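You operate a simulated robot arm through the tools that you are given. There is no shell and no other tool.

You run a simulated two-armed robot. Do the job below in one go: nothing can be reset, and whatever is moved stays where it is left.

Task
Add the blue layer from hopper F to the dish of blue nuts.
Fine: the silver layer below it goes into an empty dish; step the table round with the wide black button; leave the other hoppers and the sorting machine alone.

The check looks at the end state, three seconds after you hand in, the way a careful person would. Anything else that was tipped, shoved, dropped, spilled or broken makes it a failure.

Robot
Two 7-joint arms with fingered hands on one trunk that stands fixed in place. Base frame: the origin is at the foot of the trunk, x ahead of it, y to its left, z up. Lengths are in m, angles in degrees, forces in N, time in s.
The left shoulder is at [0.06, 0.177, 0.95], the right one opposite. Each reaches about 1 m from its shoulder. Payload 4 kg a hand.
The TCP of each hand is the grasp point between the finger pads, 0.037 m short of the fingertips. In the tool frame z runs along the fingers and y along their closing line. The gripper opens to 0.124 m; its body begins 0.043 m behind the TCP. The gripper is a hand of 3 fingers: y runs from the thumb to the fingers, the wrist lies at [-0.015, -0.108, -0.202] in the tool frame, and closing takes about 1.5 s.
Orientation is that of the tool frame in the base frame, as [roll, pitch, yaw] about the fixed x, y, z axes, in that order (R = Rz(yaw) Ry(pitch) Rx(roll)). With the fingers straight down and the wrist toward the robot, the tool's x, y and z point along [0, 1, 0], [1, 0, 0] and [0, 0, -1] of the base frame.

Tools
- The arms move only by the tool servo_tool. It takes "left_motion", "right_motion" or both (then of equal length, played together; a hand with none holds still); each is a list of rows, each a list of 2 entries, a list of its own where there are three numbers: the shift along the base's x, y, z in units of 300 mm (1.0 is 300 mm), then the turn, a rotation vector about the base's x, y, z in units of 120 degrees (1.0 is 120 degrees). In form: [[[x, y, z], [rx, ry, rz]], ...]. A call has 1 to 20 rows; each row is the pose to reach, as a shift and turn from the pose commanded when the call began. "left_hand" and "right_hand" are, for a hand that has rows, the closure in counts, from 0 (fully open) to 255 (shut), set as the call begins (left out, the last holds). A call with a number of a shift or a turn outside -1 to 1 is refused whole. A row lasts 0.2 s, in which the tool goes at most 0.05 m and 8.6 degrees; a call with a longer step from one row to the next is refused whole, and so is a gripper value outside its range. A pose out of reach is approached as far as the arm can. The call stops where the force on the tool passes 40 N (or 10 N more than at its start, if that is more) or the arm is blocked; 0.2 s more then pass. Each finger travels about 0.072 m/s and halts on what it meets, pressing with about 33 N; the grip force reading is that of the motor and also rises with nothing between the fingers. The clock runs only during rows and for 0.2 s after the last one: add rows that repeat a pose to give the fingers time. The reply holds the time, the measured pose of the TCP, the force on the tool along the base axes, the opening and the grip force, in the units named above and with some noise, with the torque about the TCP (base axes, N m) and any sound that the robot's microphone picked up.
- Cameras (640 x 400 px; columns grow to the right, rows downward): "scene" is now at [0.0408, 0.0452, 1.5957]; the picture's right is [0.55, -0.84, -0.00], its down [-0.58, -0.38, -0.72] and it looks along [0.60, 0.39, -0.70] (base axes); focal length 237 px, centre (320, 200). "left" rides on the left gripper at [-0.064, -0.076, -0.137] in its tool frame; the picture's right is [-0.84, -0.26, 0.48], its down [0.48, -0.76, 0.43] and it looks along [0.26, 0.60, 0.76] (tool axes); focal length 256 px, centre (320, 200). "right" rides on the right gripper at [0.064, -0.076, -0.137] in its tool frame; the picture's right is [-0.84, 0.26, -0.48], its down [-0.48, -0.76, 0.43] and it looks along [-0.25, 0.60, 0.76] (tool axes); focal length 256 px, centre (320, 200). There is no depth. A picture from a camera that has moved, and an enlarged one, comes with that camera's place and axes in the base frame and with its lens.
- camera(camera): a new picture of that camera. No time passes.
- lift_body(by): slides the trunk up (or, below 0, down) by that many m; the arms and the scene camera ride with it, the base frame stays. It gives what a move gives, with no picture.
- curl_fingers(index, middle, thumb_bend, thumb_turn, hand): sets how far each is bent, from 0 (flat) to 1 (curled in); at 0.3 the hand is open as for a grip, at 0.7 the pads meet at the TCP. One left out holds its place. A second passes; each finger stops where it meets its share of the squeeze, and holds until it gets a number again. A gripper value or a shape takes the hand back. It gives what a move gives, with no picture; readings hold the bend of each and the force on the fingers (four entries, about 0 where the hand has none), thumb and palm. thumb_turn goes from beside the hand (0) to across from the fingers (1), as for a grip.
- set_grasp(shape, hand): the hand has 3 fingers and takes this shape, open, in about a second: jaw (thumb against the fingers, like two jaws); tri (thumb and two fingers); tip (a fingertip pinch); poke (one finger out to press); point (the index stretched); flat (the hand flat); cup (the hand cupped); fist (a fist). The gripper value then closes the fingers along that shape, each until it touches; the sizes above hold for jaw. It gives what a move gives, with no picture.
- turn_head(pan, tilt): turns the head with the scene camera to pan (to the left, within 86 degrees either way) and tilt (down, from -29 to 69), counted from straight ahead of the robot. It gives what a move gives.
- inspect(camera, box): a new picture of the part [left, top, right, bottom] of that camera's present view, enlarged. No time passes.
- sign_off(): hands the job in; it is judged then, once.

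Places have to be worked out from the pictures, the camera data and where the tool is seen. Open the grippers and draw the arms clear of the work before you hand the job in, unless the task says otherwise.

The tools are called by a JSON object that holds its "name" and its "arguments". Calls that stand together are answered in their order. servo_tool: Moves the arms, as the interface text tells. Its arguments: {"type":"object","properties":{"left_motion":{"type":"array","items":{"type":"array"}},"left_hand":{"type":"number"},"right_motion":{"type":"array","items":{"type":"array"}},"right_hand":{"type":"number"}},"required":[]} The other tools are called the same way: lift_body (by) moves the trunk up or down; set_grasp (shape, hand) gives the hand a shape; curl_fingers (index, middle, thumb_bend, thumb_turn, hand) moves the fingers one by one; turn_head (pan, tilt) turns the head that bears the scene camera; camera (camera) takes a picture; inspect (camera, box) takes an enlarged picture of a part of a camera's view; sign_off () hands the job in.

At the start:

```text
time_s: 0.0
left_eef_pos: [0.6268, 0.208, 1.1252]
left_orientation: [-179.9, 0.0, 89.9]
left_ft_force: [-0.3, -0.5, -0.6]
left_moment: [0.0, 0.02, 0.01]
left_opening: 0.1235
left_gripper_force: 0.1
left_shape: jaw
left_bend: [0.3, 0.3, 0.3, 0.98]
left_finger forces: [0.0, 0.1, 0.0, 0.1, 0.0, 0.0]
right_eef_pos: [0.5851, -0.239, 1.0931]
right_orientation: [-180.0, 0.0, 90.2]
right_ft_force: [0.8, -0.4, -1.0]
right_moment: [0.0, 0.04, -0.01]
right_opening: 0.1235
right_gripper_force: 0.1
right_shape: jaw
right_bend: [0.3, 0.3, 0.3, 0.98]
right_finger forces: [0.0, 0.0, 0.1, 0.0, 0.0, 0.1]
trunk travel left (down, up): [-0.475, 0.115]
head pan, tilt (commanded): [33.3, 44.1]
```

scene: 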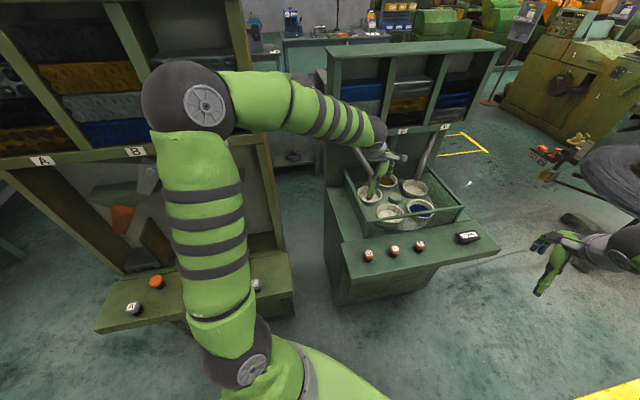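
right: 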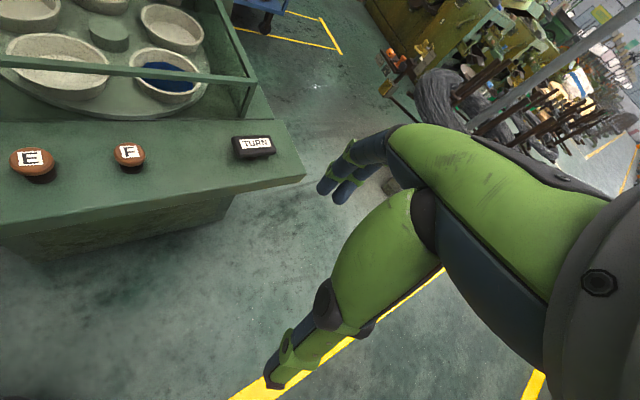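
left: 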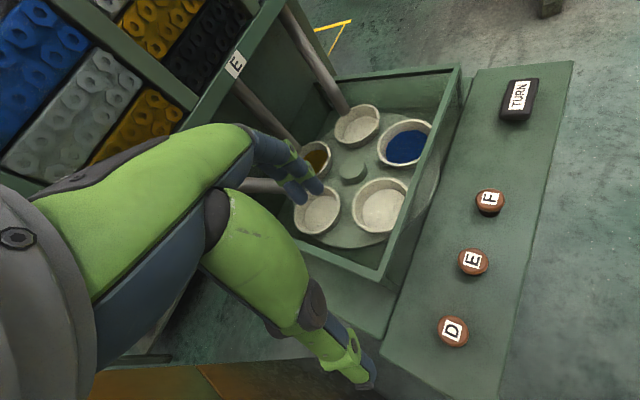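

I start by looking more closely at the sorting station with the chutes, the turntable and the buttons.

{"name": "inspect", "arguments": {"camera": "scene", "box": [310, 30, 520, 290]}}

{"name": "inspect", "arguments": {"camera": "left", "box": [200, 0, 600, 400]}}

{"name": "inspect", "arguments": {"camera": "right", "box": [0, 0, 320, 220]}}

```text
1.54 times, centred on (415, 160) of scene
camera zoom: at [0.0408, 0.0452, 1.5957], right [0.55, -0.84, 0.0], down [-0.58, -0.38, -0.72], along [0.6, 0.39, -0.7], focal length 364 px, centre (174, 262)
```

zoom: 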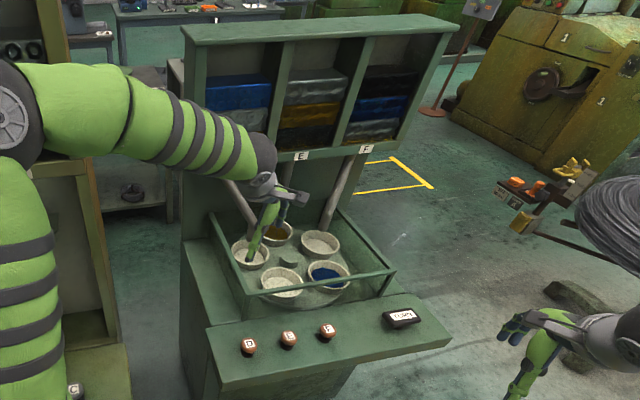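

```text
1.00 times, centred on (400, 200) of left (not enlarged: the box is as wide or as high as the picture)
camera zoom: at [0.5504, 0.143, 1.2631], right [-0.26, -0.84, -0.48], down [-0.76, 0.48, -0.43], along [0.6, 0.26, -0.76], focal length 256 px, centre (240, 200)
```

zoom: 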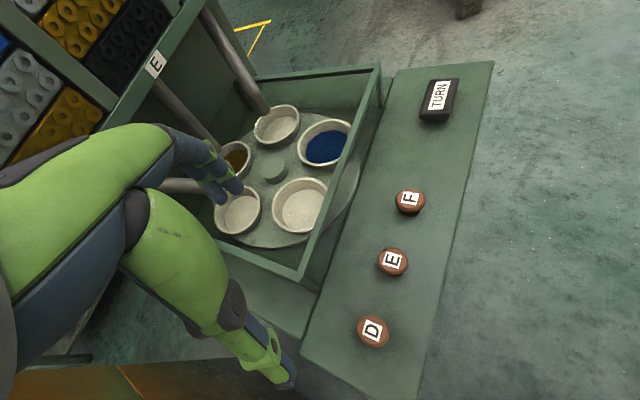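

```text
1.82 times, centred on (160, 110) of right
camera zoom: at [0.5079, -0.1757, 1.2295], right [0.26, -0.84, 0.48], down [-0.76, -0.48, -0.43], along [0.6, -0.25, -0.76], focal length 465 px, centre (611, 364)
```

zoom: 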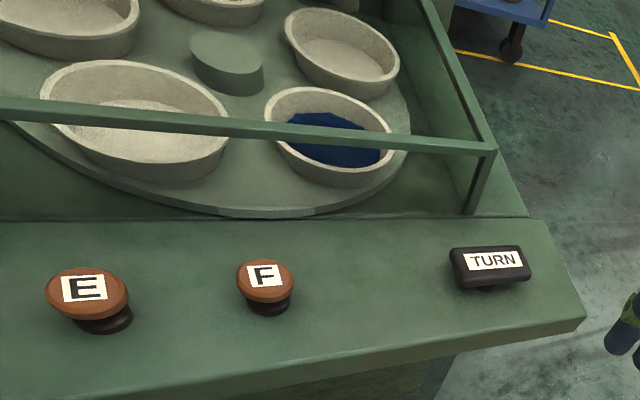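

The unit D–E–F stands obliquely ahead, and the left arm hides part of it. I enlarge the dishes, the chute ends and hopper F's layers.

{"name": "inspect", "arguments": {"camera": "left", "box": [270, 80, 450, 250]}}

{"name": "inspect", "arguments": {"camera": "scene", "box": [320, 40, 500, 150]}}

{"name": "inspect", "arguments": {"camera": "scene", "box": [340, 140, 500, 260]}}

{"name": "inspect", "arguments": {"camera": "left", "box": [0, 0, 330, 200]}}

```text
2.35 times, centred on (360, 165) of left
camera zoom: at [0.5504, 0.143, 1.2631], right [-0.26, -0.84, -0.48], down [-0.76, 0.48, -0.43], along [0.6, 0.26, -0.76], focal length 602 px, centre (226, 282)
```

zoom: 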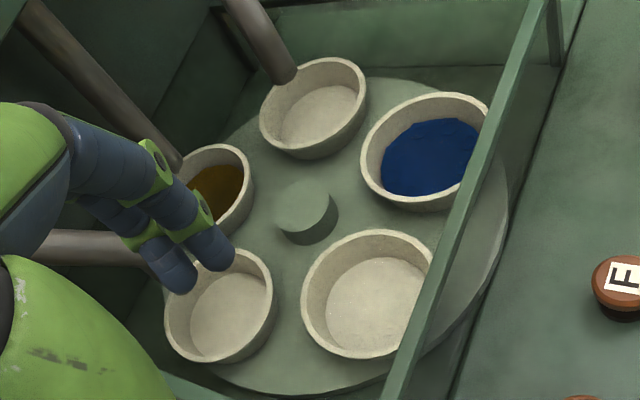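

```text
3.56 times, centred on (410, 95) of scene
camera zoom: at [0.0408, 0.0452, 1.5957], right [0.55, -0.84, 0.0], down [-0.58, -0.38, -0.72], along [0.6, 0.39, -0.7], focal length 841 px, centre (0, 573)
```

zoom: 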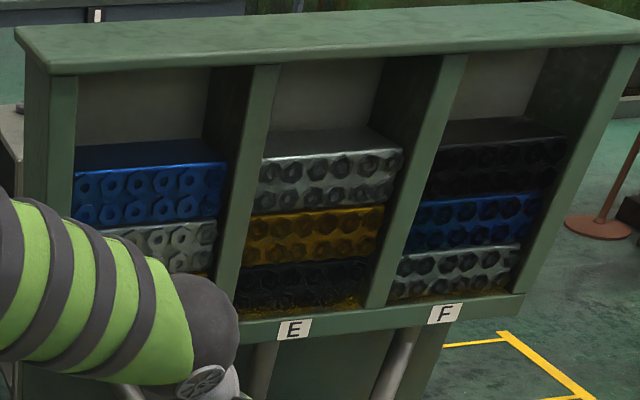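

```text
3.33 times, centred on (420, 200) of scene
camera zoom: at [0.0408, 0.0452, 1.5957], right [0.55, -0.84, 0.0], down [-0.58, -0.38, -0.72], along [0.6, 0.39, -0.7], focal length 789 px, centre (-13, 200)
```

zoom: 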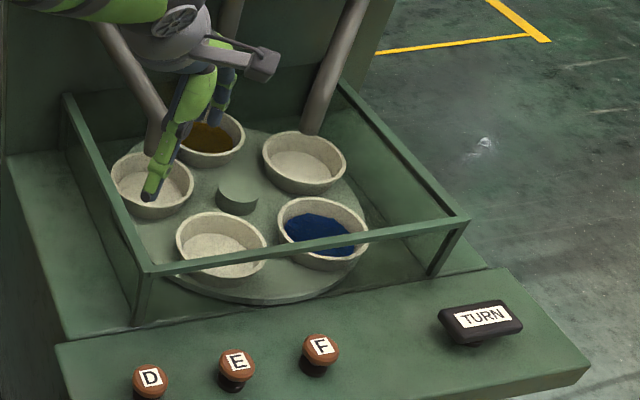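

```text
1.94 times, centred on (165, 100) of left
camera zoom: at [0.5504, 0.143, 1.2631], right [-0.26, -0.84, -0.48], down [-0.76, 0.48, -0.43], along [0.6, 0.26, -0.76], focal length 496 px, centre (621, 394)
```

zoom: 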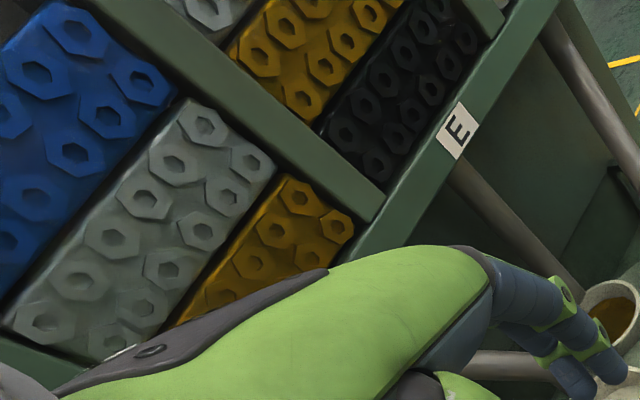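

Hopper F holds, from the bottom up, silver, then blue, then black; its chute ends over an empty dish now, with the blue dish next to it at the front right. I shape the right hand for poking, in the free air where it is.

{"name": "set_grasp", "arguments": {"hand": "right", "shape": "poke"}}

{"name": "camera", "arguments": {"camera": "right"}}

{"name": "inspect", "arguments": {"camera": "scene", "box": [480, 160, 640, 320]}}

```text
time_s: 0.9
left_eef_pos: [0.6266, 0.207, 1.1252]
left_orientation: [180.0, 0.1, 90.0]
left_ft_force: [0.3, -0.2, 0.2]
left_moment: [0.01, -0.02, 0.01]
left_opening: 0.1237
left_gripper_force: 0.1
left_shape: jaw
left_bend: [0.3, 0.3, 0.3, 0.98]
left_finger forces: [0.0, 0.0, 0.1, 0.1, 0.1, 0.0]
right_eef_pos: [0.585, -0.2387, 1.094]
right_orientation: [-180.0, 0.0, 90.0]
right_ft_force: [-0.3, -0.6, 0.7]
right_moment: [0.01, 0.04, 0.03]
right_opening: 0.0001
right_gripper_force: 0.1
right_shape: poke
right_bend: [0.7, 0.7, 0.0, 1.0]
right_finger forces: [0.1, 0.1, 0.0, 0.0, 0.0, 0.1]
trunk travel left (down, up): [-0.475, 0.115]
head pan, tilt (commanded): [33.3, 44.1]
```

```text
taken
camera right: at [0.5079, -0.1757, 1.2295], right [0.26, -0.84, 0.48], down [-0.76, -0.48, -0.43], along [0.6, -0.25, -0.76], focal length 256 px, centre (320, 200)
```

right: 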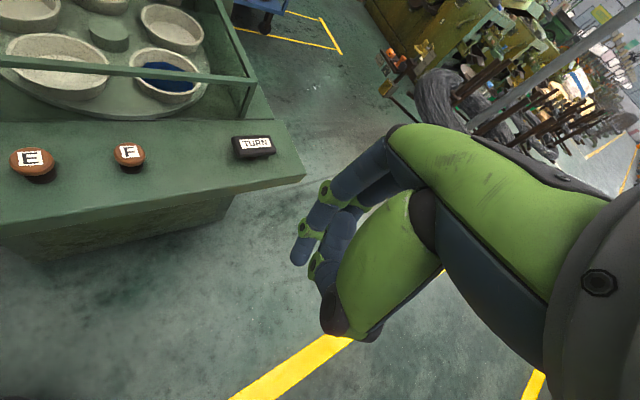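

```text
2.50 times, centred on (560, 240) of scene
camera zoom: at [0.0408, 0.0452, 1.5957], right [0.55, -0.84, 0.0], down [-0.58, -0.38, -0.72], along [0.6, 0.39, -0.7], focal length 591 px, centre (-280, 100)
```

zoom: 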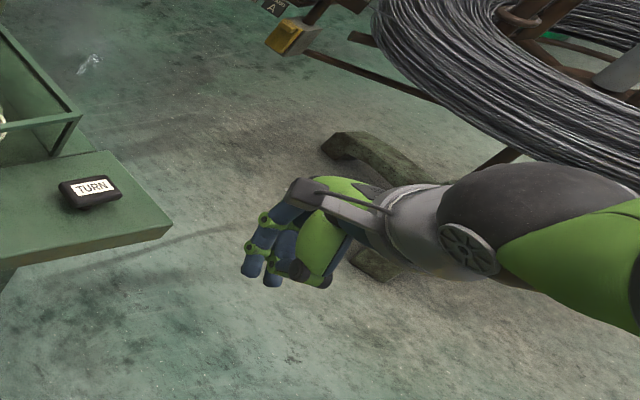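

In the poke shape the two fingers are half bent and the pressing digit is not clear. I try the point shape instead and look again.

{"name": "set_grasp", "arguments": {"hand": "right", "shape": "point"}}

{"name": "camera", "arguments": {"camera": "right"}}

{"name": "inspect", "arguments": {"camera": "scene", "box": [480, 160, 640, 320]}}

```text
time_s: 1.8
left_eef_pos: [0.6282, 0.2088, 1.1254]
left_orientation: [180.0, 0.0, 90.0]
left_ft_force: [-0.9, 0.0, 0.4]
left_moment: [-0.01, -0.01, 0.01]
left_opening: 0.1241
left_gripper_force: 0.0
left_shape: jaw
left_bend: [0.3, 0.3, 0.3, 0.98]
left_finger forces: [0.0, 0.0, 0.1, 0.0, 0.0, 0.0]
right_eef_pos: [0.5836, -0.2392, 1.0952]
right_orientation: [-180.0, -0.1, 90.1]
right_ft_force: [0.9, 0.3, -0.3]
right_moment: [-0.02, 0.01, 0.0]
right_opening: 0.1179
right_gripper_force: 0.1
right_shape: point
right_bend: [0.32, 1.0, 1.0, 0.89]
right_finger forces: [0.0, 0.1, 0.0, 0.0, 0.0, 0.0]
trunk travel left (down, up): [-0.475, 0.115]
head pan, tilt (commanded): [33.3, 44.1]
```

```text
taken
camera right: at [0.5079, -0.1757, 1.2295], right [0.26, -0.84, 0.48], down [-0.76, -0.48, -0.43], along [0.6, -0.25, -0.76], focal length 256 px, centre (320, 200)
```

right: 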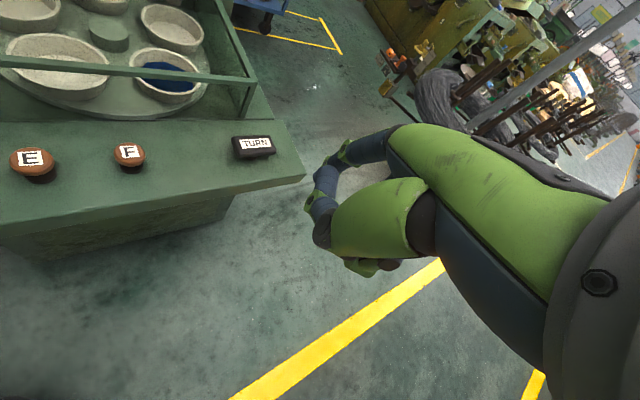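

```text
2.50 times, centred on (560, 240) of scene
camera zoom: at [0.0408, 0.0452, 1.5957], right [0.55, -0.84, 0.0], down [-0.58, -0.38, -0.72], along [0.6, 0.39, -0.7], focal length 591 px, centre (-280, 100)
```

zoom: 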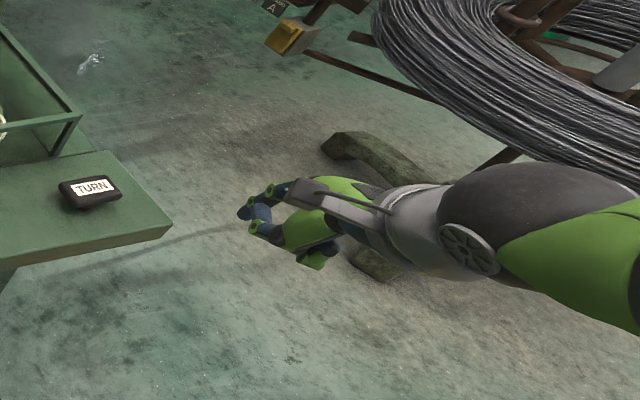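

The index is still bent in this shape, so I go back to the jaw shape; shut, its finger tips lie on the tool axis 0.037 m beyond the TCP, which is a well-known pressing point.

{"name": "set_grasp", "arguments": {"hand": "right", "shape": "jaw"}}

```text
time_s: 2.7
left_eef_pos: [0.6273, 0.2074, 1.1267]
left_orientation: [179.9, 0.0, 90.0]
left_ft_force: [-0.4, -0.4, -0.4]
left_moment: [0.0, -0.01, -0.02]
left_opening: 0.1236
left_gripper_force: 0.1
left_shape: jaw
left_bend: [0.3, 0.3, 0.3, 0.98]
left_finger forces: [0.0, 0.0, 0.1, 0.0, 0.0, 0.0]
right_eef_pos: [0.5838, -0.2395, 1.0945]
right_orientation: [-179.9, 0.0, 90.0]
right_ft_force: [-0.3, 0.3, 0.8]
right_moment: [-0.01, 0.02, 0.05]
right_opening: 0.1237
right_gripper_force: 0.0
right_shape: jaw
right_bend: [0.3, 0.3, 0.3, 0.97]
right_finger forces: [0.1, 0.0, 0.0, 0.0, 0.0, 0.1]
trunk travel left (down, up): [-0.475, 0.115]
head pan, tilt (commanded): [33.3, 44.1]
```

I judge button F to be at about (0.727, 0.009, 0.80) and TURN at about (0.873, -0.141, 0.805). I shut the right hand while bringing it about halfway towards F, staying high.

{"name": "servo_tool", "arguments": {"right_motion": [[[0.05, 0.08, -0.03], [0, 0, 0]], [[0.1, 0.16, -0.06], [0, 0, 0]], [[0.15, 0.24, -0.09], [0, 0, 0]], [[0.2, 0.32, -0.12], [0, 0, 0]], [[0.25, 0.4, -0.15], [0, 0, 0]], [[0.3, 0.48, -0.18], [0, 0, 0]], [[0.33, 0.55, -0.21], [0, 0, 0]], [[0.33, 0.55, -0.21], [0, 0, 0]], [[0.33, 0.55, -0.21], [0, 0, 0]]], "right_hand": 255}}

{"name": "camera", "arguments": {"camera": "right"}}

{"name": "camera", "arguments": {"camera": "scene"}}

{"name": "camera", "arguments": {"camera": "left"}}

```text
time_s: 4.7
left_eef_pos: [0.6266, 0.2077, 1.1261]
left_orientation: [179.9, 0.1, 90.0]
left_ft_force: [0.0, -0.3, 0.2]
left_moment: [0.02, 0.02, -0.01]
left_opening: 0.1233
left_gripper_force: 0.1
left_shape: jaw
left_bend: [0.3, 0.3, 0.3, 0.98]
left_finger forces: [0.1, 0.0, 0.0, 0.0, 0.1, 0.1]
right_eef_pos: [0.6816, -0.0738, 1.0327]
right_orientation: [180.0, 0.1, 89.9]
right_ft_force: [0.2, -0.2, 0.2]
right_moment: [0.04, 0.0, -0.03]
right_opening: 0.0
right_gripper_force: 33.0
right_shape: jaw
right_bend: [0.7, 0.7, 0.71, 1.0]
right_finger forces: [0.1, 0.0, 0.0, 0.0, 0.0, 0.0]
trunk travel left (down, up): [-0.475, 0.115]
head pan, tilt (commanded): [33.3, 44.1]
```

```text
taken
camera right: at [0.6054, -0.0104, 1.1677], right [0.26, -0.84, 0.48], down [-0.76, -0.48, -0.43], along [0.6, -0.25, -0.76], focal length 256 px, centre (320, 200)
```

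right: 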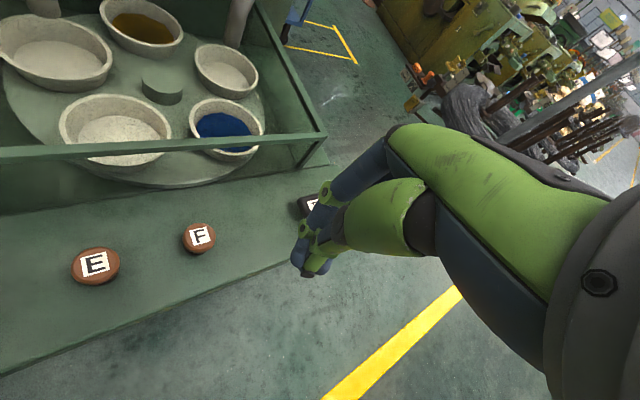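

```text
taken
camera scene: at [0.0409, 0.0453, 1.5957], right [0.55, -0.84, 0.0], down [-0.58, -0.38, -0.72], along [0.6, 0.39, -0.7], focal length 237 px, centre (320, 200)
```

scene: 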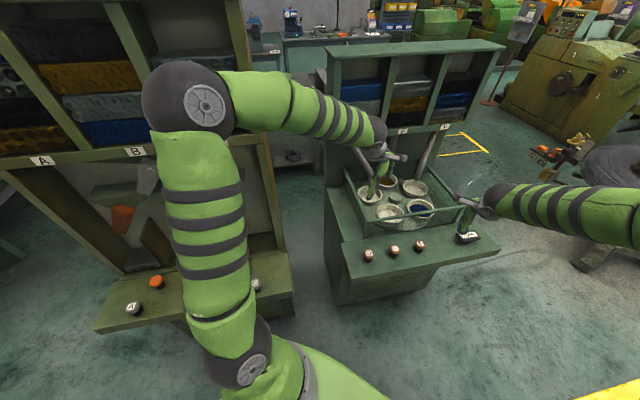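

```text
taken
camera left: at [0.5504, 0.1431, 1.2631], right [-0.26, -0.84, -0.48], down [-0.76, 0.48, -0.43], along [0.6, 0.26, -0.76], focal length 256 px, centre (320, 200)
```

left: 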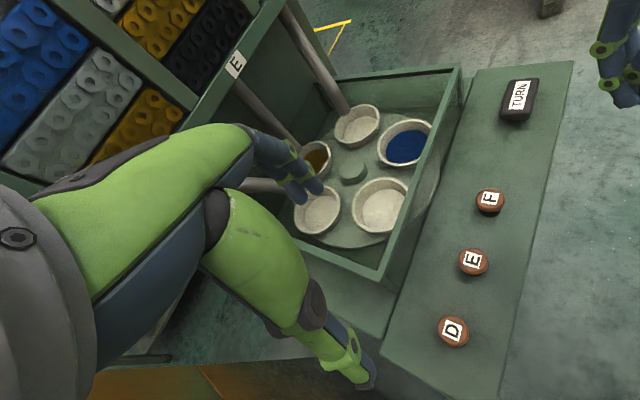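

The shut hand's tips appear where computed, and combining the views puts F's cap at about (0.735, 0.015, 0.79). Before going over it I enlarge the view of the dish under chute F.

{"name": "inspect", "arguments": {"camera": "right", "box": [0, 0, 340, 210]}}

{"name": "servo_tool", "arguments": {"right_motion": [[[0.06, 0.1, -0.1], [0, 0, 0]], [[0.12, 0.2, -0.2], [0, 0, 0]], [[0.178, 0.296, -0.3], [0, 0, 0]], [[0.178, 0.296, -0.4], [0, 0, 0]], [[0.178, 0.296, -0.5], [0, 0, 0]], [[0.178, 0.296, -0.5], [0, 0, 0]]], "right_hand": 255}}

{"name": "camera", "arguments": {"camera": "left"}}

{"name": "camera", "arguments": {"camera": "right"}}

{"name": "inspect", "arguments": {"camera": "scene", "box": [340, 140, 500, 280]}}

```text
1.88 times, centred on (170, 105) of right
camera zoom: at [0.6054, -0.0104, 1.1677], right [0.26, -0.84, 0.48], down [-0.76, -0.48, -0.43], along [0.6, -0.25, -0.76], focal length 482 px, centre (602, 379)
```

zoom: 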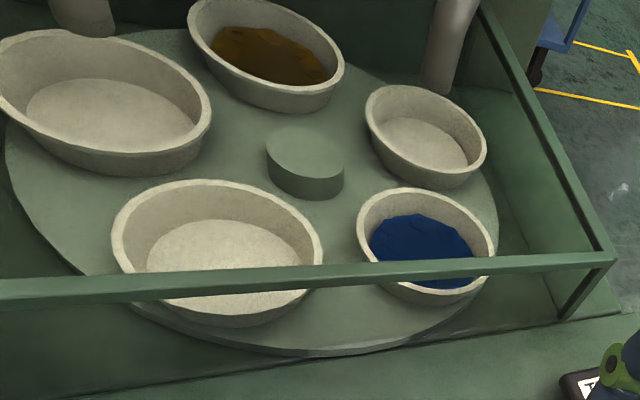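

```text
time_s: 6.1
left_eef_pos: [0.6269, 0.207, 1.1252]
left_orientation: [180.0, 0.0, 90.0]
left_ft_force: [-0.3, -1.5, 0.7]
left_moment: [0.04, 0.01, 0.01]
left_opening: 0.1238
left_gripper_force: 0.0
left_shape: jaw
left_bend: [0.3, 0.3, 0.3, 0.98]
left_finger forces: [0.0, 0.0, 0.0, 0.1, 0.0, 0.0]
right_eef_pos: [0.7371, 0.0143, 0.8815]
right_orientation: [-179.8, 0.0, 90.0]
right_ft_force: [0.0, 0.2, 0.2]
right_moment: [0.0, 0.03, 0.02]
right_opening: 0.0001
right_gripper_force: 33.6
right_shape: jaw
right_bend: [0.7, 0.7, 0.71, 1.0]
right_finger forces: [0.0, 0.0, 0.0, 0.0, 0.1, 0.0]
trunk travel left (down, up): [-0.475, 0.115]
head pan, tilt (commanded): [33.3, 44.1]
```

```text
taken
camera left: at [0.5503, 0.1429, 1.2632], right [-0.26, -0.84, -0.48], down [-0.76, 0.48, -0.43], along [0.6, 0.26, -0.76], focal length 256 px, centre (320, 200)
```

left: 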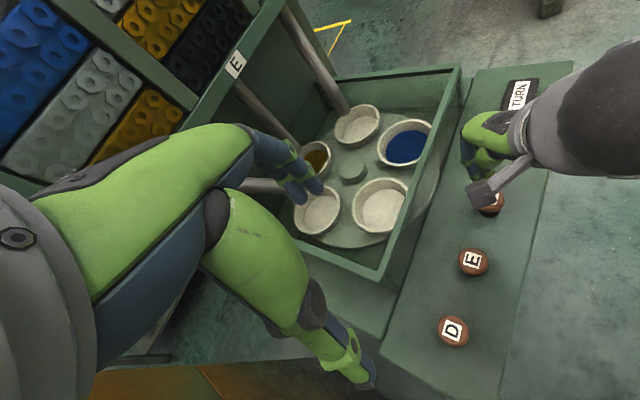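

```text
taken
camera right: at [0.6603, 0.0776, 1.0168], right [0.26, -0.84, 0.48], down [-0.76, -0.48, -0.43], along [0.6, -0.25, -0.76], focal length 256 px, centre (320, 200)
```

right: 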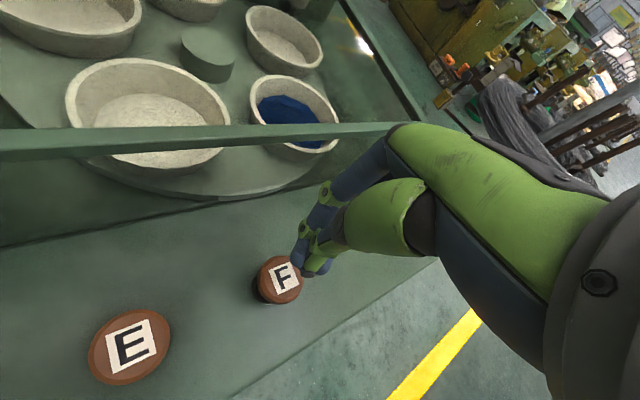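

```text
2.86 times, centred on (420, 210) of scene
camera zoom: at [0.0408, 0.0452, 1.5958], right [0.55, -0.84, 0.0], down [-0.58, -0.38, -0.72], along [0.6, 0.39, -0.7], focal length 676 px, centre (34, 171)
```

zoom: 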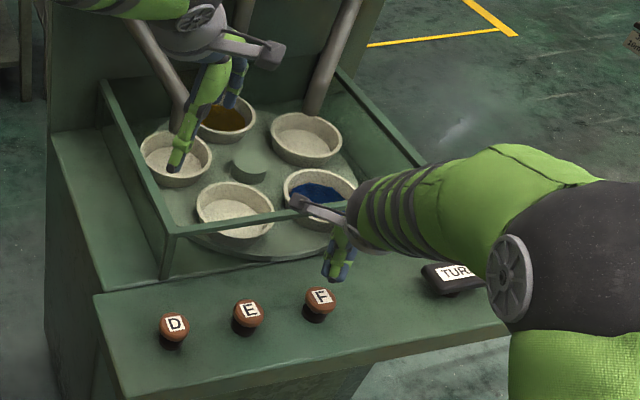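

The hand hovers over F, with the cap at about (0.733, 0.017, 0.80) by the near views. I correct by 4 mm and lower the tips to just above the cap.

{"name": "servo_tool", "arguments": {"right_motion": [[[-0.007, 0.005, -0.03], [0, 0, 0]], [[-0.014, 0.01, -0.07], [0, 0, 0]], [[-0.014, 0.01, -0.1], [0, 0, 0]], [[-0.014, 0.01, -0.12], [0, 0, 0]], [[-0.014, 0.01, -0.12], [0, 0, 0]]]}}

{"name": "camera", "arguments": {"camera": "right"}}

{"name": "inspect", "arguments": {"camera": "scene", "box": [360, 180, 500, 280]}}

```text
time_s: 7.3
left_eef_pos: [0.6255, 0.2072, 1.1255]
left_orientation: [180.0, 0.0, 90.0]
left_ft_force: [-0.2, 0.4, -0.6]
left_moment: [0.02, -0.02, -0.02]
left_opening: 0.1235
left_gripper_force: 0.1
left_shape: jaw
left_bend: [0.3, 0.3, 0.3, 0.98]
left_finger forces: [0.0, 0.0, 0.0, 0.0, 0.0, 0.1]
right_eef_pos: [0.7323, 0.0169, 0.845]
right_orientation: [-180.0, 0.0, 89.9]
right_ft_force: [-0.5, 0.2, 0.5]
right_moment: [0.03, -0.01, -0.03]
right_opening: 0.0
right_gripper_force: 32.7
right_shape: jaw
right_bend: [0.7, 0.7, 0.71, 1.0]
right_finger forces: [0.0, 0.0, 0.1, 0.0, 0.0, 0.1]
trunk travel left (down, up): [-0.475, 0.115]
head pan, tilt (commanded): [33.3, 44.1]
```

```text
taken
camera right: at [0.6557, 0.0801, 0.9799], right [0.26, -0.84, 0.48], down [-0.76, -0.48, -0.43], along [0.6, -0.25, -0.76], focal length 256 px, centre (320, 200)
```

right: 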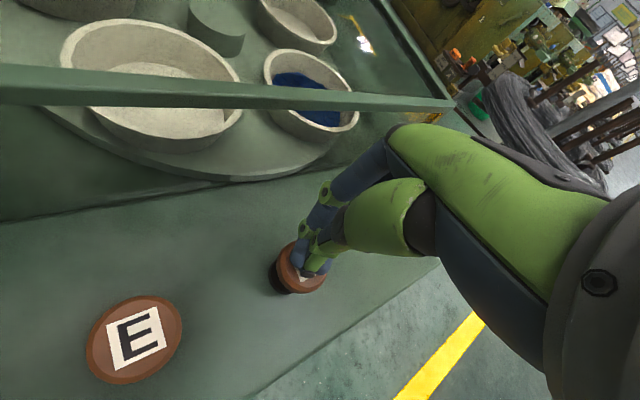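

```text
4.00 times, centred on (430, 230) of scene
camera zoom: at [0.0409, 0.0452, 1.5957], right [0.55, -0.84, 0.0], down [-0.58, -0.38, -0.72], along [0.6, 0.39, -0.7], focal length 946 px, centre (-120, 80)
```

zoom: 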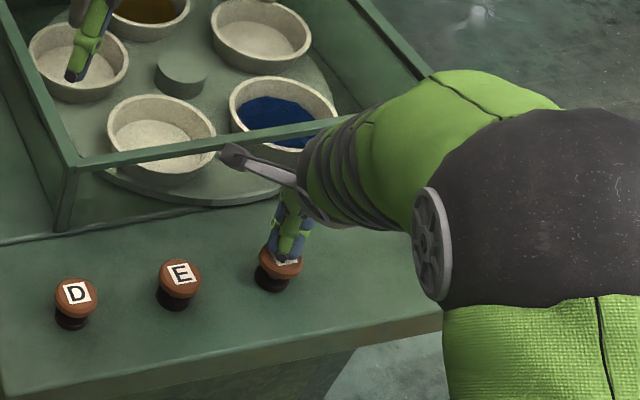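

The tips are centred on F's cap, a few millimetres above it by the pictures. I now go down in small steps and watch the force and the sound.

{"name": "servo_tool", "arguments": {"right_motion": [[[0, 0, -0.01], [0, 0, 0]], [[0, 0, -0.02], [0, 0, 0]], [[0, 0, -0.03], [0, 0, 0]]]}}

```text
time_s: 8.1
left_eef_pos: [0.6261, 0.2069, 1.1258]
left_orientation: [-180.0, 0.1, 90.0]
left_ft_force: [-0.2, -0.4, -0.3]
left_moment: [0.0, 0.02, 0.01]
left_opening: 0.1237
left_gripper_force: 0.0
left_shape: jaw
left_bend: [0.3, 0.3, 0.3, 0.98]
left_finger forces: [0.1, 0.0, 0.0, 0.0, 0.0, 0.0]
right_eef_pos: [0.7312, 0.0174, 0.8374]
right_orientation: [179.9, -0.1, 90.0]
right_ft_force: [0.4, -0.5, 3.4]
right_moment: [-0.04, -0.03, -0.03]
right_opening: 0.0
right_gripper_force: 33.2
right_shape: jaw
right_bend: [0.7, 0.7, 0.71, 1.0]
right_finger forces: [0.0, 0.1, 0.0, 0.1, 0.0, 0.0]
trunk travel left (down, up): [-0.475, 0.115]
head pan, tilt (commanded): [33.3, 44.1]
```

A force of 3.4 N shows that the tips now touch the cap at a TCP height of 0.837. I press on by a few millimetres.

{"name": "servo_tool", "arguments": {"right_motion": [[[0, 0, -0.008], [0, 0, 0]], [[0, 0, -0.016], [0, 0, 0]]]}}

```text
time_s: 8.7
left_eef_pos: [0.6266, 0.2073, 1.125]
left_orientation: [180.0, 0.0, 90.0]
left_ft_force: [-0.2, 0.4, 0.2]
left_moment: [0.02, 0.0, 0.02]
left_opening: 0.1234
left_gripper_force: 0.1
left_shape: jaw
left_bend: [0.3, 0.3, 0.3, 0.98]
left_finger forces: [0.1, 0.0, 0.0, 0.0, 0.0, 0.0]
right_eef_pos: [0.7314, 0.0181, 0.8303]
right_orientation: [-180.0, 0.0, 90.1]
right_ft_force: [0.3, -1.5, 4.9]
right_moment: [-0.09, 0.0, 0.02]
right_opening: 0.0
right_gripper_force: 33.0
right_shape: jaw
right_bend: [0.7, 0.7, 0.71, 1.0]
right_finger forces: [0.1, 0.0, 0.1, 0.0, 0.0, 0.1]
trunk travel left (down, up): [-0.475, 0.115]
head pan, tilt (commanded): [33.3, 44.1]
```

The cap gives springily (4.9 N at 0.830), with no sound yet. I press another few millimetres.

{"name": "servo_tool", "arguments": {"right_motion": [[[0, 0, -0.007], [0, 0, 0]], [[0, 0, -0.014], [0, 0, 0]]]}}

{"name": "inspect", "arguments": {"camera": "left", "box": [270, 60, 540, 250]}}

```text
time_s: 9.3
left_eef_pos: [0.6265, 0.2075, 1.1261]
left_orientation: [-180.0, 0.0, 90.0]
left_ft_force: [0.0, -0.1, -0.2]
left_moment: [-0.01, 0.01, -0.02]
left_opening: 0.1236
left_gripper_force: 0.1
left_shape: jaw
left_bend: [0.3, 0.3, 0.3, 0.98]
left_finger forces: [0.0, 0.1, 0.0, 0.0, 0.1, 0.0]
right_eef_pos: [0.7322, 0.0191, 0.8274]
right_orientation: [180.0, 0.0, 90.0]
right_ft_force: [-0.7, -3.1, 5.6]
right_moment: [-0.1, 0.06, 0.01]
right_opening: 0.0
right_gripper_force: 32.7
right_shape: jaw
right_bend: [0.7, 0.7, 0.71, 1.0]
right_finger forces: [0.0, 0.0, 0.1, 0.0, 0.1, 0.1]
trunk travel left (down, up): [-0.475, 0.115]
head pan, tilt (commanded): [33.3, 44.1]
heard: click
```

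```text
2.11 times, centred on (405, 155) of left
camera zoom: at [0.55, 0.1428, 1.2634], right [-0.26, -0.84, -0.48], down [-0.76, 0.48, -0.43], along [0.6, 0.26, -0.76], focal length 539 px, centre (141, 295)
```

zoom: 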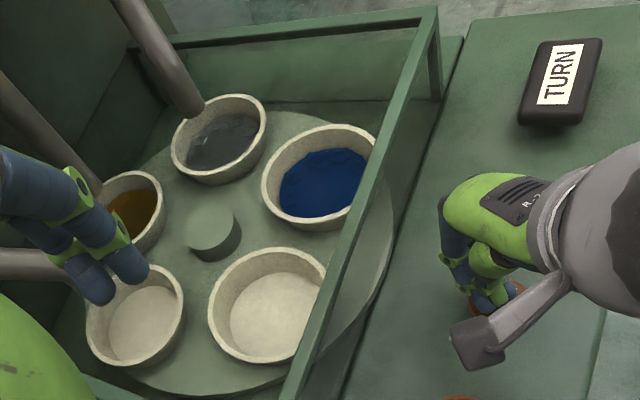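

A click was heard, and silver now fills the dish under chute F. I lift straight off the button before anything else and watch that nothing more comes.

{"name": "servo_tool", "arguments": {"right_motion": [[[0, 0, 0.03], [0, 0, 0]], [[0, 0, 0.1], [0, 0, 0]], [[0, 0, 0.2], [0, 0, 0]], [[0, 0, 0.3], [0, 0, 0]]]}}

{"name": "inspect", "arguments": {"camera": "scene", "box": [320, 40, 500, 150]}}

{"name": "inspect", "arguments": {"camera": "left", "box": [270, 60, 540, 250]}}

```text
time_s: 10.3
left_eef_pos: [0.6269, 0.2077, 1.1268]
left_orientation: [-179.9, 0.0, 90.0]
left_ft_force: [-0.4, -0.5, 0.3]
left_moment: [0.0, 0.02, -0.03]
left_opening: 0.1237
left_gripper_force: 0.0
left_shape: jaw
left_bend: [0.3, 0.3, 0.3, 0.98]
left_finger forces: [0.0, 0.0, 0.1, 0.0, 0.0, 0.0]
right_eef_pos: [0.7308, 0.0183, 0.9165]
right_orientation: [-180.0, 0.1, 90.2]
right_ft_force: [0.3, -0.3, 0.2]
right_moment: [-0.04, -0.04, -0.01]
right_opening: 0.0
right_gripper_force: 33.4
right_shape: jaw
right_bend: [0.7, 0.7, 0.71, 1.0]
right_finger forces: [0.0, 0.0, 0.0, 0.1, 0.1, 0.0]
trunk travel left (down, up): [-0.475, 0.115]
head pan, tilt (commanded): [33.3, 44.1]
```

```text
3.56 times, centred on (410, 95) of scene
camera zoom: at [0.0405, 0.0451, 1.5957], right [0.55, -0.84, 0.0], down [-0.58, -0.38, -0.72], along [0.6, 0.39, -0.7], focal length 841 px, centre (0, 573)
```

zoom: 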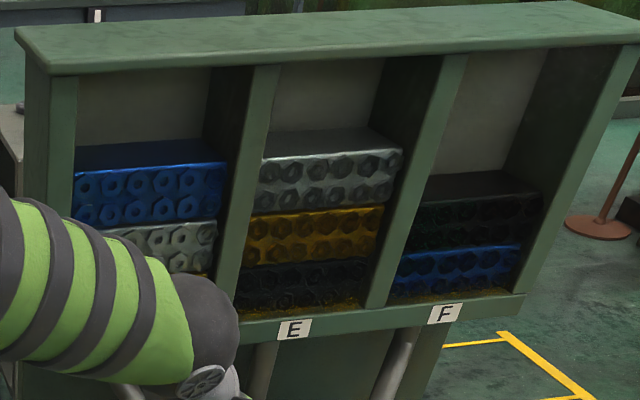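

```text
2.11 times, centred on (405, 155) of left
camera zoom: at [0.5501, 0.143, 1.2632], right [-0.26, -0.84, -0.48], down [-0.76, 0.48, -0.43], along [0.6, 0.26, -0.76], focal length 539 px, centre (141, 295)
```

zoom: 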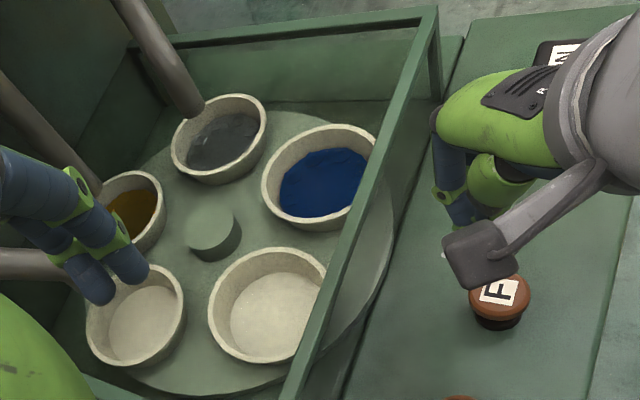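

The blue layer is now lowest in F, and exactly one silver layer was released. I carry the hand along the panel, at height, to above TURN at about (0.88, -0.14).

{"name": "servo_tool", "arguments": {"right_motion": [[[0.06, -0.07, 0.05], [0, 0, 0]], [[0.13, -0.14, 0.08], [0, 0, 0]], [[0.2, -0.22, 0.08], [0, 0, 0]], [[0.27, -0.3, 0.08], [0, 0, 0]], [[0.34, -0.38, 0.08], [0, 0, 0]], [[0.42, -0.46, 0.05], [0, 0, 0]], [[0.495, -0.525, 0.0], [0, 0, 0]], [[0.495, -0.525, 0.0], [0, 0, 0]]]}}

{"name": "camera", "arguments": {"camera": "right"}}

{"name": "inspect", "arguments": {"camera": "scene", "box": [400, 160, 560, 280]}}

{"name": "camera", "arguments": {"camera": "left"}}

```text
time_s: 12.1
left_eef_pos: [0.6268, 0.2086, 1.1251]
left_orientation: [-180.0, 0.0, 90.0]
left_ft_force: [-0.4, 0.0, -0.8]
left_moment: [0.02, -0.01, 0.01]
left_opening: 0.1238
left_gripper_force: 0.0
left_shape: jaw
left_bend: [0.3, 0.3, 0.3, 0.98]
left_finger forces: [0.0, 0.1, 0.1, 0.1, 0.1, 0.1]
right_eef_pos: [0.8794, -0.1384, 0.9164]
right_orientation: [-180.0, 0.1, 90.1]
right_ft_force: [0.4, 0.0, -0.3]
right_moment: [-0.01, -0.01, 0.03]
right_opening: 0.0004
right_gripper_force: 32.9
right_shape: jaw
right_bend: [0.7, 0.7, 0.71, 1.0]
right_finger forces: [0.0, 0.0, 0.0, 0.0, 0.1, 0.1]
trunk travel left (down, up): [-0.475, 0.115]
head pan, tilt (commanded): [33.3, 44.1]
```

```text
taken
camera right: at [0.8027, -0.0755, 1.0522], right [0.26, -0.84, 0.48], down [-0.76, -0.48, -0.43], along [0.6, -0.25, -0.76], focal length 256 px, centre (320, 200)
```

right: 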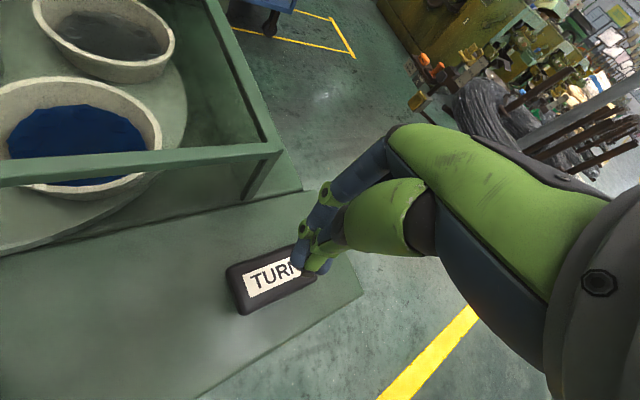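

```text
3.33 times, centred on (480, 220) of scene
camera zoom: at [0.0406, 0.0453, 1.5958], right [0.55, -0.84, 0.0], down [-0.58, -0.38, -0.72], along [0.6, 0.39, -0.7], focal length 789 px, centre (-213, 133)
```

zoom: 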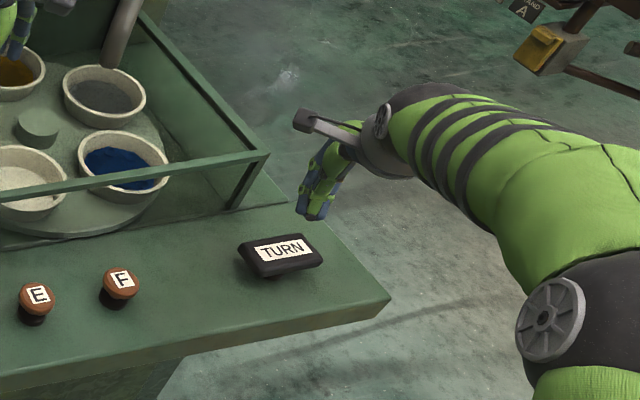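

```text
taken
camera left: at [0.5502, 0.1432, 1.2632], right [-0.26, -0.84, -0.48], down [-0.76, 0.48, -0.43], along [0.6, 0.26, -0.76], focal length 256 px, centre (320, 200)
```

left: 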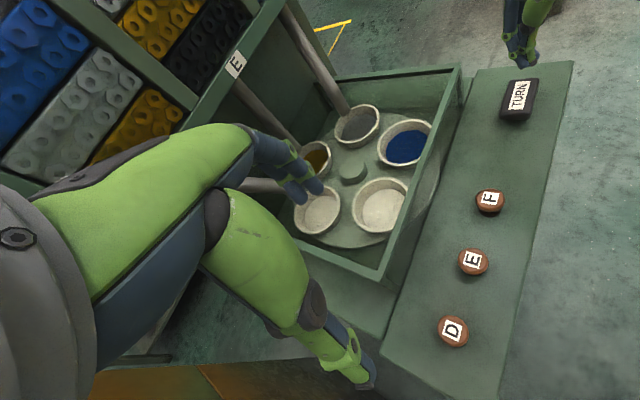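

The near views put TURN's centre at about (0.887, -0.14, 0.80), but the knuckles would come within some 2 cm of the guard rail's corner at about (0.96, -0.08, 0.885). I turn the hand 25° clockwise to swing the knuckles away from the rail and centre it over the button.

{"name": "servo_tool", "arguments": {"right_motion": [[[0.005, -0.001, 0], [0, 0, -0.05]], [[0.01, -0.002, 0], [0, 0, -0.1]], [[0.015, -0.004, 0], [0, 0, -0.15]], [[0.021, -0.006, 0], [0, 0, -0.208]], [[0.021, -0.006, 0], [0, 0, -0.208]]]}}

{"name": "camera", "arguments": {"camera": "right"}}

{"name": "camera", "arguments": {"camera": "left"}}

```text
time_s: 13.3
left_eef_pos: [0.6267, 0.2084, 1.1252]
left_orientation: [-179.9, -0.1, 90.1]
left_ft_force: [0.2, -0.3, -0.1]
left_moment: [0.02, 0.0, 0.0]
left_opening: 0.1237
left_gripper_force: 0.1
left_shape: jaw
left_bend: [0.3, 0.3, 0.3, 0.98]
left_finger forces: [0.0, 0.0, 0.0, 0.1, 0.1, 0.1]
right_eef_pos: [0.8865, -0.1414, 0.9163]
right_orientation: [180.0, 0.0, 65.1]
right_ft_force: [0.7, -0.5, 0.1]
right_moment: [-0.03, 0.0, 0.01]
right_opening: 0.0
right_gripper_force: 33.0
right_shape: jaw
right_bend: [0.7, 0.7, 0.71, 1.0]
right_finger forces: [0.0, 0.0, 0.0, 0.1, 0.0, 0.1]
trunk travel left (down, up): [-0.475, 0.115]
head pan, tilt (commanded): [33.3, 44.1]
```

```text
taken
camera right: at [0.8441, -0.0522, 1.0527], right [-0.12, -0.87, 0.48], down [-0.89, -0.12, -0.43], along [0.43, -0.48, -0.76], focal length 256 px, centre (320, 200)
```

right: 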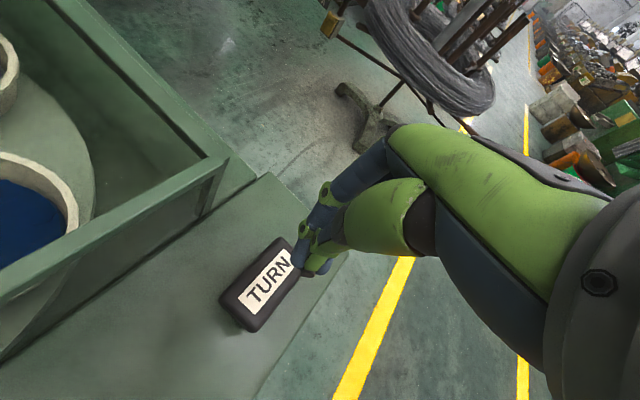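

```text
taken
camera left: at [0.5504, 0.1429, 1.2631], right [-0.26, -0.84, -0.48], down [-0.76, 0.48, -0.43], along [0.6, 0.26, -0.76], focal length 256 px, centre (320, 200)
```

left: 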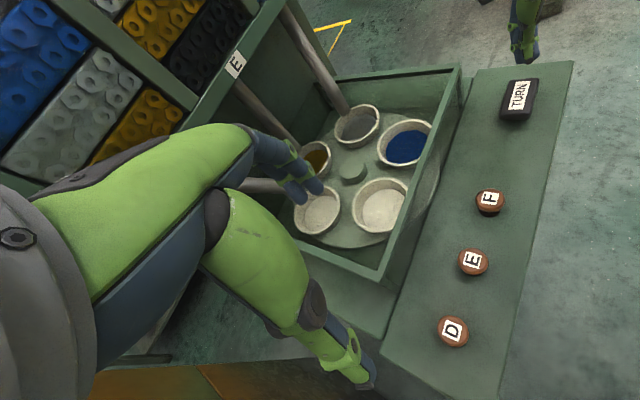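

The knuckles now point clear of the rail and the tips are over TURN's middle. I lower the tips to just above the button.

{"name": "servo_tool", "arguments": {"right_motion": [[[0, 0.006, -0.06], [0, 0, 0]], [[0, 0.012, -0.12], [0, 0, 0]], [[0, 0.012, -0.18], [0, 0, 0]], [[0, 0.012, -0.22], [0, 0, 0]], [[0, 0.012, -0.22], [0, 0, 0]]]}}

{"name": "camera", "arguments": {"camera": "right"}}

{"name": "inspect", "arguments": {"camera": "scene", "box": [400, 160, 560, 280]}}

```text
time_s: 14.5
left_eef_pos: [0.6267, 0.2086, 1.1246]
left_orientation: [-179.9, 0.0, 90.0]
left_ft_force: [-0.3, -1.0, 0.6]
left_moment: [0.0, -0.01, 0.01]
left_opening: 0.1236
left_gripper_force: 0.0
left_shape: jaw
left_bend: [0.3, 0.3, 0.3, 0.98]
left_finger forces: [0.1, 0.0, 0.0, 0.0, 0.0, 0.0]
right_eef_pos: [0.887, -0.1392, 0.8512]
right_orientation: [179.9, 0.0, 65.1]
right_ft_force: [0.1, 0.7, 0.4]
right_moment: [0.02, -0.01, -0.03]
right_opening: 0.0001
right_gripper_force: 32.7
right_shape: jaw
right_bend: [0.7, 0.7, 0.71, 1.0]
right_finger forces: [0.0, 0.0, 0.0, 0.0, 0.1, 0.0]
trunk travel left (down, up): [-0.475, 0.115]
head pan, tilt (commanded): [33.3, 44.1]
```

```text
taken
camera right: at [0.8446, -0.0495, 0.9863], right [-0.12, -0.87, 0.48], down [-0.89, -0.12, -0.44], along [0.43, -0.48, -0.76], focal length 256 px, centre (320, 200)
```

right: 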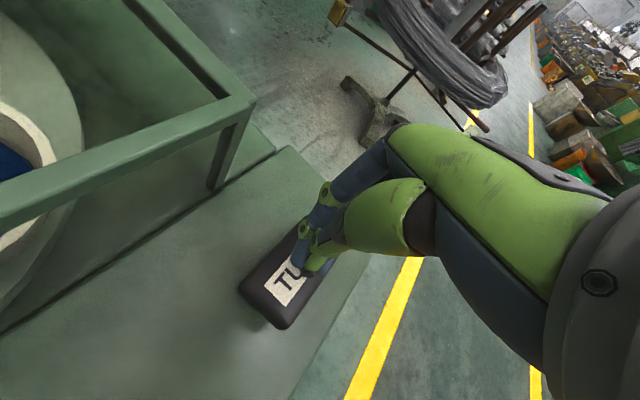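

```text
3.33 times, centred on (480, 220) of scene
camera zoom: at [0.0409, 0.0452, 1.5957], right [0.55, -0.84, 0.0], down [-0.58, -0.38, -0.72], along [0.6, 0.39, -0.7], focal length 789 px, centre (-213, 133)
```

zoom: 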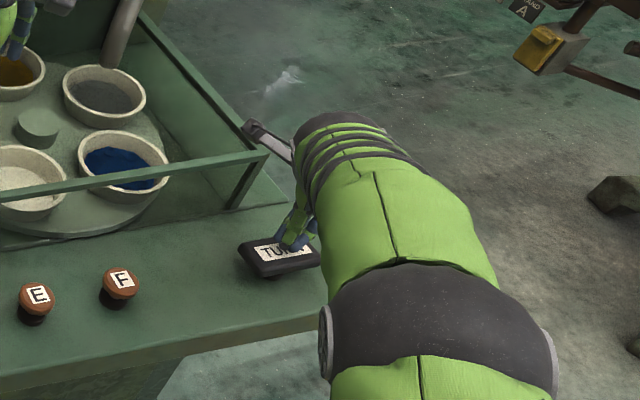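

The tips are about 1 cm towards the outer end of the button. I shift them back a few millimetres, then go down in small steps.

{"name": "servo_tool", "arguments": {"right_motion": [[[-0.014, 0.018, 0], [0, 0, 0]], [[-0.014, 0.018, -0.012], [0, 0, 0]], [[-0.014, 0.018, -0.024], [0, 0, 0]], [[-0.014, 0.018, -0.036], [0, 0, 0]]]}}

{"name": "camera", "arguments": {"camera": "right"}}

```text
time_s: 15.5
left_eef_pos: [0.6275, 0.2074, 1.1258]
left_orientation: [-179.9, 0.1, 90.0]
left_ft_force: [-0.8, 0.6, 0.1]
left_moment: [-0.01, 0.02, -0.01]
left_opening: 0.1237
left_gripper_force: 0.2
left_shape: jaw
left_bend: [0.3, 0.3, 0.3, 0.98]
left_finger forces: [0.0, 0.1, 0.0, 0.0, 0.0, 0.1]
right_eef_pos: [0.8818, -0.1327, 0.8393]
right_orientation: [180.0, 0.1, 65.1]
right_ft_force: [-0.6, -0.3, 1.8]
right_moment: [0.0, 0.0, -0.02]
right_opening: 0.0
right_gripper_force: 33.5
right_shape: jaw
right_bend: [0.7, 0.7, 0.71, 1.0]
right_finger forces: [0.1, 0.0, 0.0, 0.0, 0.1, 0.0]
trunk travel left (down, up): [-0.475, 0.115]
head pan, tilt (commanded): [33.3, 44.1]
```

```text
taken
camera right: at [0.8405, -0.0433, 0.9759], right [-0.12, -0.87, 0.48], down [-0.89, -0.12, -0.43], along [0.43, -0.48, -0.76], focal length 256 px, centre (320, 200)
```

right: 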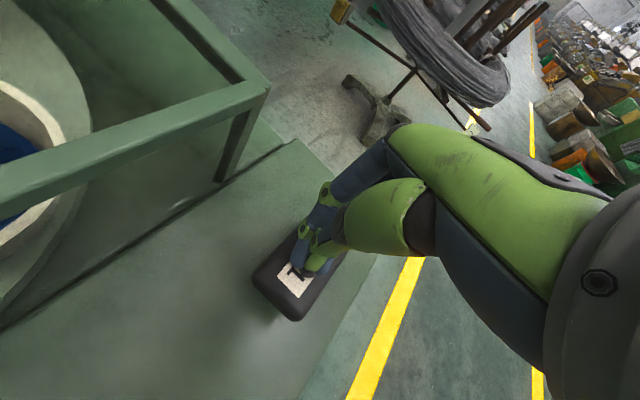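

The tips now touch TURN's middle with 1.8 N. I press down in two small steps as with F.

{"name": "servo_tool", "arguments": {"right_motion": [[[0, 0, -0.008], [0, 0, 0]], [[0, 0, -0.016], [0, 0, 0]], [[0, 0, -0.024], [0, 0, 0]]]}}

{"name": "inspect", "arguments": {"camera": "left", "box": [270, 60, 540, 250]}}

```text
time_s: 16.3
left_eef_pos: [0.6269, 0.2081, 1.1253]
left_orientation: [180.0, 0.0, 90.0]
left_ft_force: [-0.8, 0.7, 0.2]
left_moment: [0.0, 0.0, 0.0]
left_opening: 0.1235
left_gripper_force: 0.0
left_shape: jaw
left_bend: [0.3, 0.3, 0.3, 0.98]
left_finger forces: [0.1, 0.1, 0.1, 0.0, 0.0, 0.0]
right_eef_pos: [0.8835, -0.1326, 0.833]
right_orientation: [179.9, 0.0, 65.2]
right_ft_force: [-1.9, -0.7, 3.3]
right_moment: [0.0, 0.05, 0.01]
right_opening: 0.0001
right_gripper_force: 32.6
right_shape: jaw
right_bend: [0.7, 0.7, 0.71, 1.0]
right_finger forces: [0.0, 0.0, 0.0, 0.0, 0.1, 0.0]
trunk travel left (down, up): [-0.475, 0.115]
head pan, tilt (commanded): [33.3, 44.1]
```

```text
2.11 times, centred on (405, 155) of left
camera zoom: at [0.5501, 0.143, 1.2633], right [-0.26, -0.84, -0.48], down [-0.76, 0.48, -0.43], along [0.6, 0.26, -0.76], focal length 539 px, centre (141, 295)
```

zoom: 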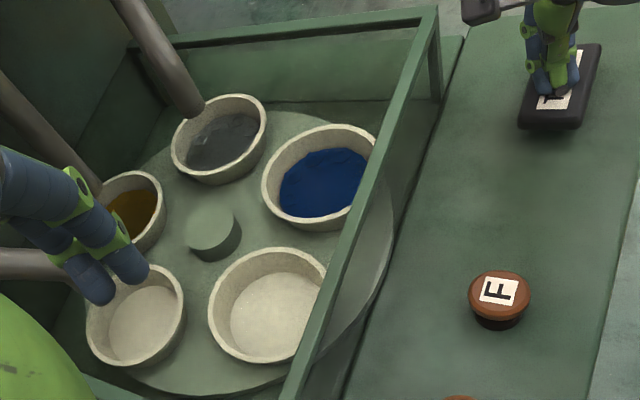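

No click yet and the table stands still; the force is 3.3 N. I press a little further.

{"name": "servo_tool", "arguments": {"right_motion": [[[0, 0, -0.007], [0, 0, 0]], [[0, 0, -0.014], [0, 0, 0]]]}}

{"name": "inspect", "arguments": {"camera": "left", "box": [270, 60, 540, 250]}}

```text
time_s: 16.9
left_eef_pos: [0.628, 0.2073, 1.1269]
left_orientation: [180.0, 0.1, 90.0]
left_ft_force: [-0.1, 0.2, -1.3]
left_moment: [-0.01, 0.0, 0.0]
left_opening: 0.1234
left_gripper_force: 0.1
left_shape: jaw
left_bend: [0.3, 0.3, 0.3, 0.98]
left_finger forces: [0.0, 0.0, 0.0, 0.0, 0.0, 0.1]
right_eef_pos: [0.8834, -0.1324, 0.8314]
right_orientation: [179.9, 0.0, 65.0]
right_ft_force: [-0.7, 0.1, 5.5]
right_moment: [0.03, 0.05, 0.01]
right_opening: 0.0002
right_gripper_force: 33.1
right_shape: jaw
right_bend: [0.7, 0.7, 0.71, 1.0]
right_finger forces: [0.0, 0.1, 0.0, 0.1, 0.1, 0.0]
trunk travel left (down, up): [-0.475, 0.115]
head pan, tilt (commanded): [33.3, 44.1]
heard: click
```

```text
2.11 times, centred on (405, 155) of left
camera zoom: at [0.55, 0.1431, 1.2633], right [-0.26, -0.84, -0.48], down [-0.76, 0.48, -0.43], along [0.6, 0.26, -0.76], focal length 539 px, centre (141, 295)
```

zoom: 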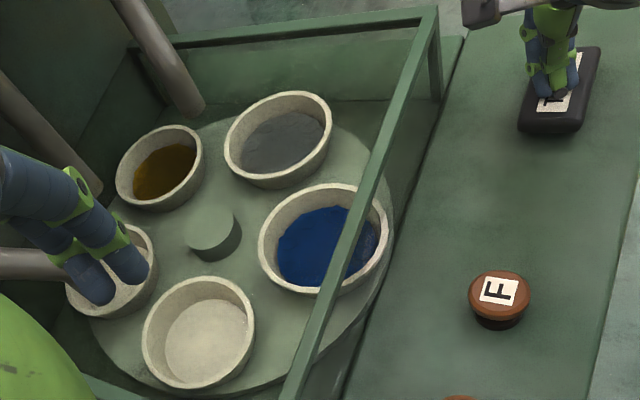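

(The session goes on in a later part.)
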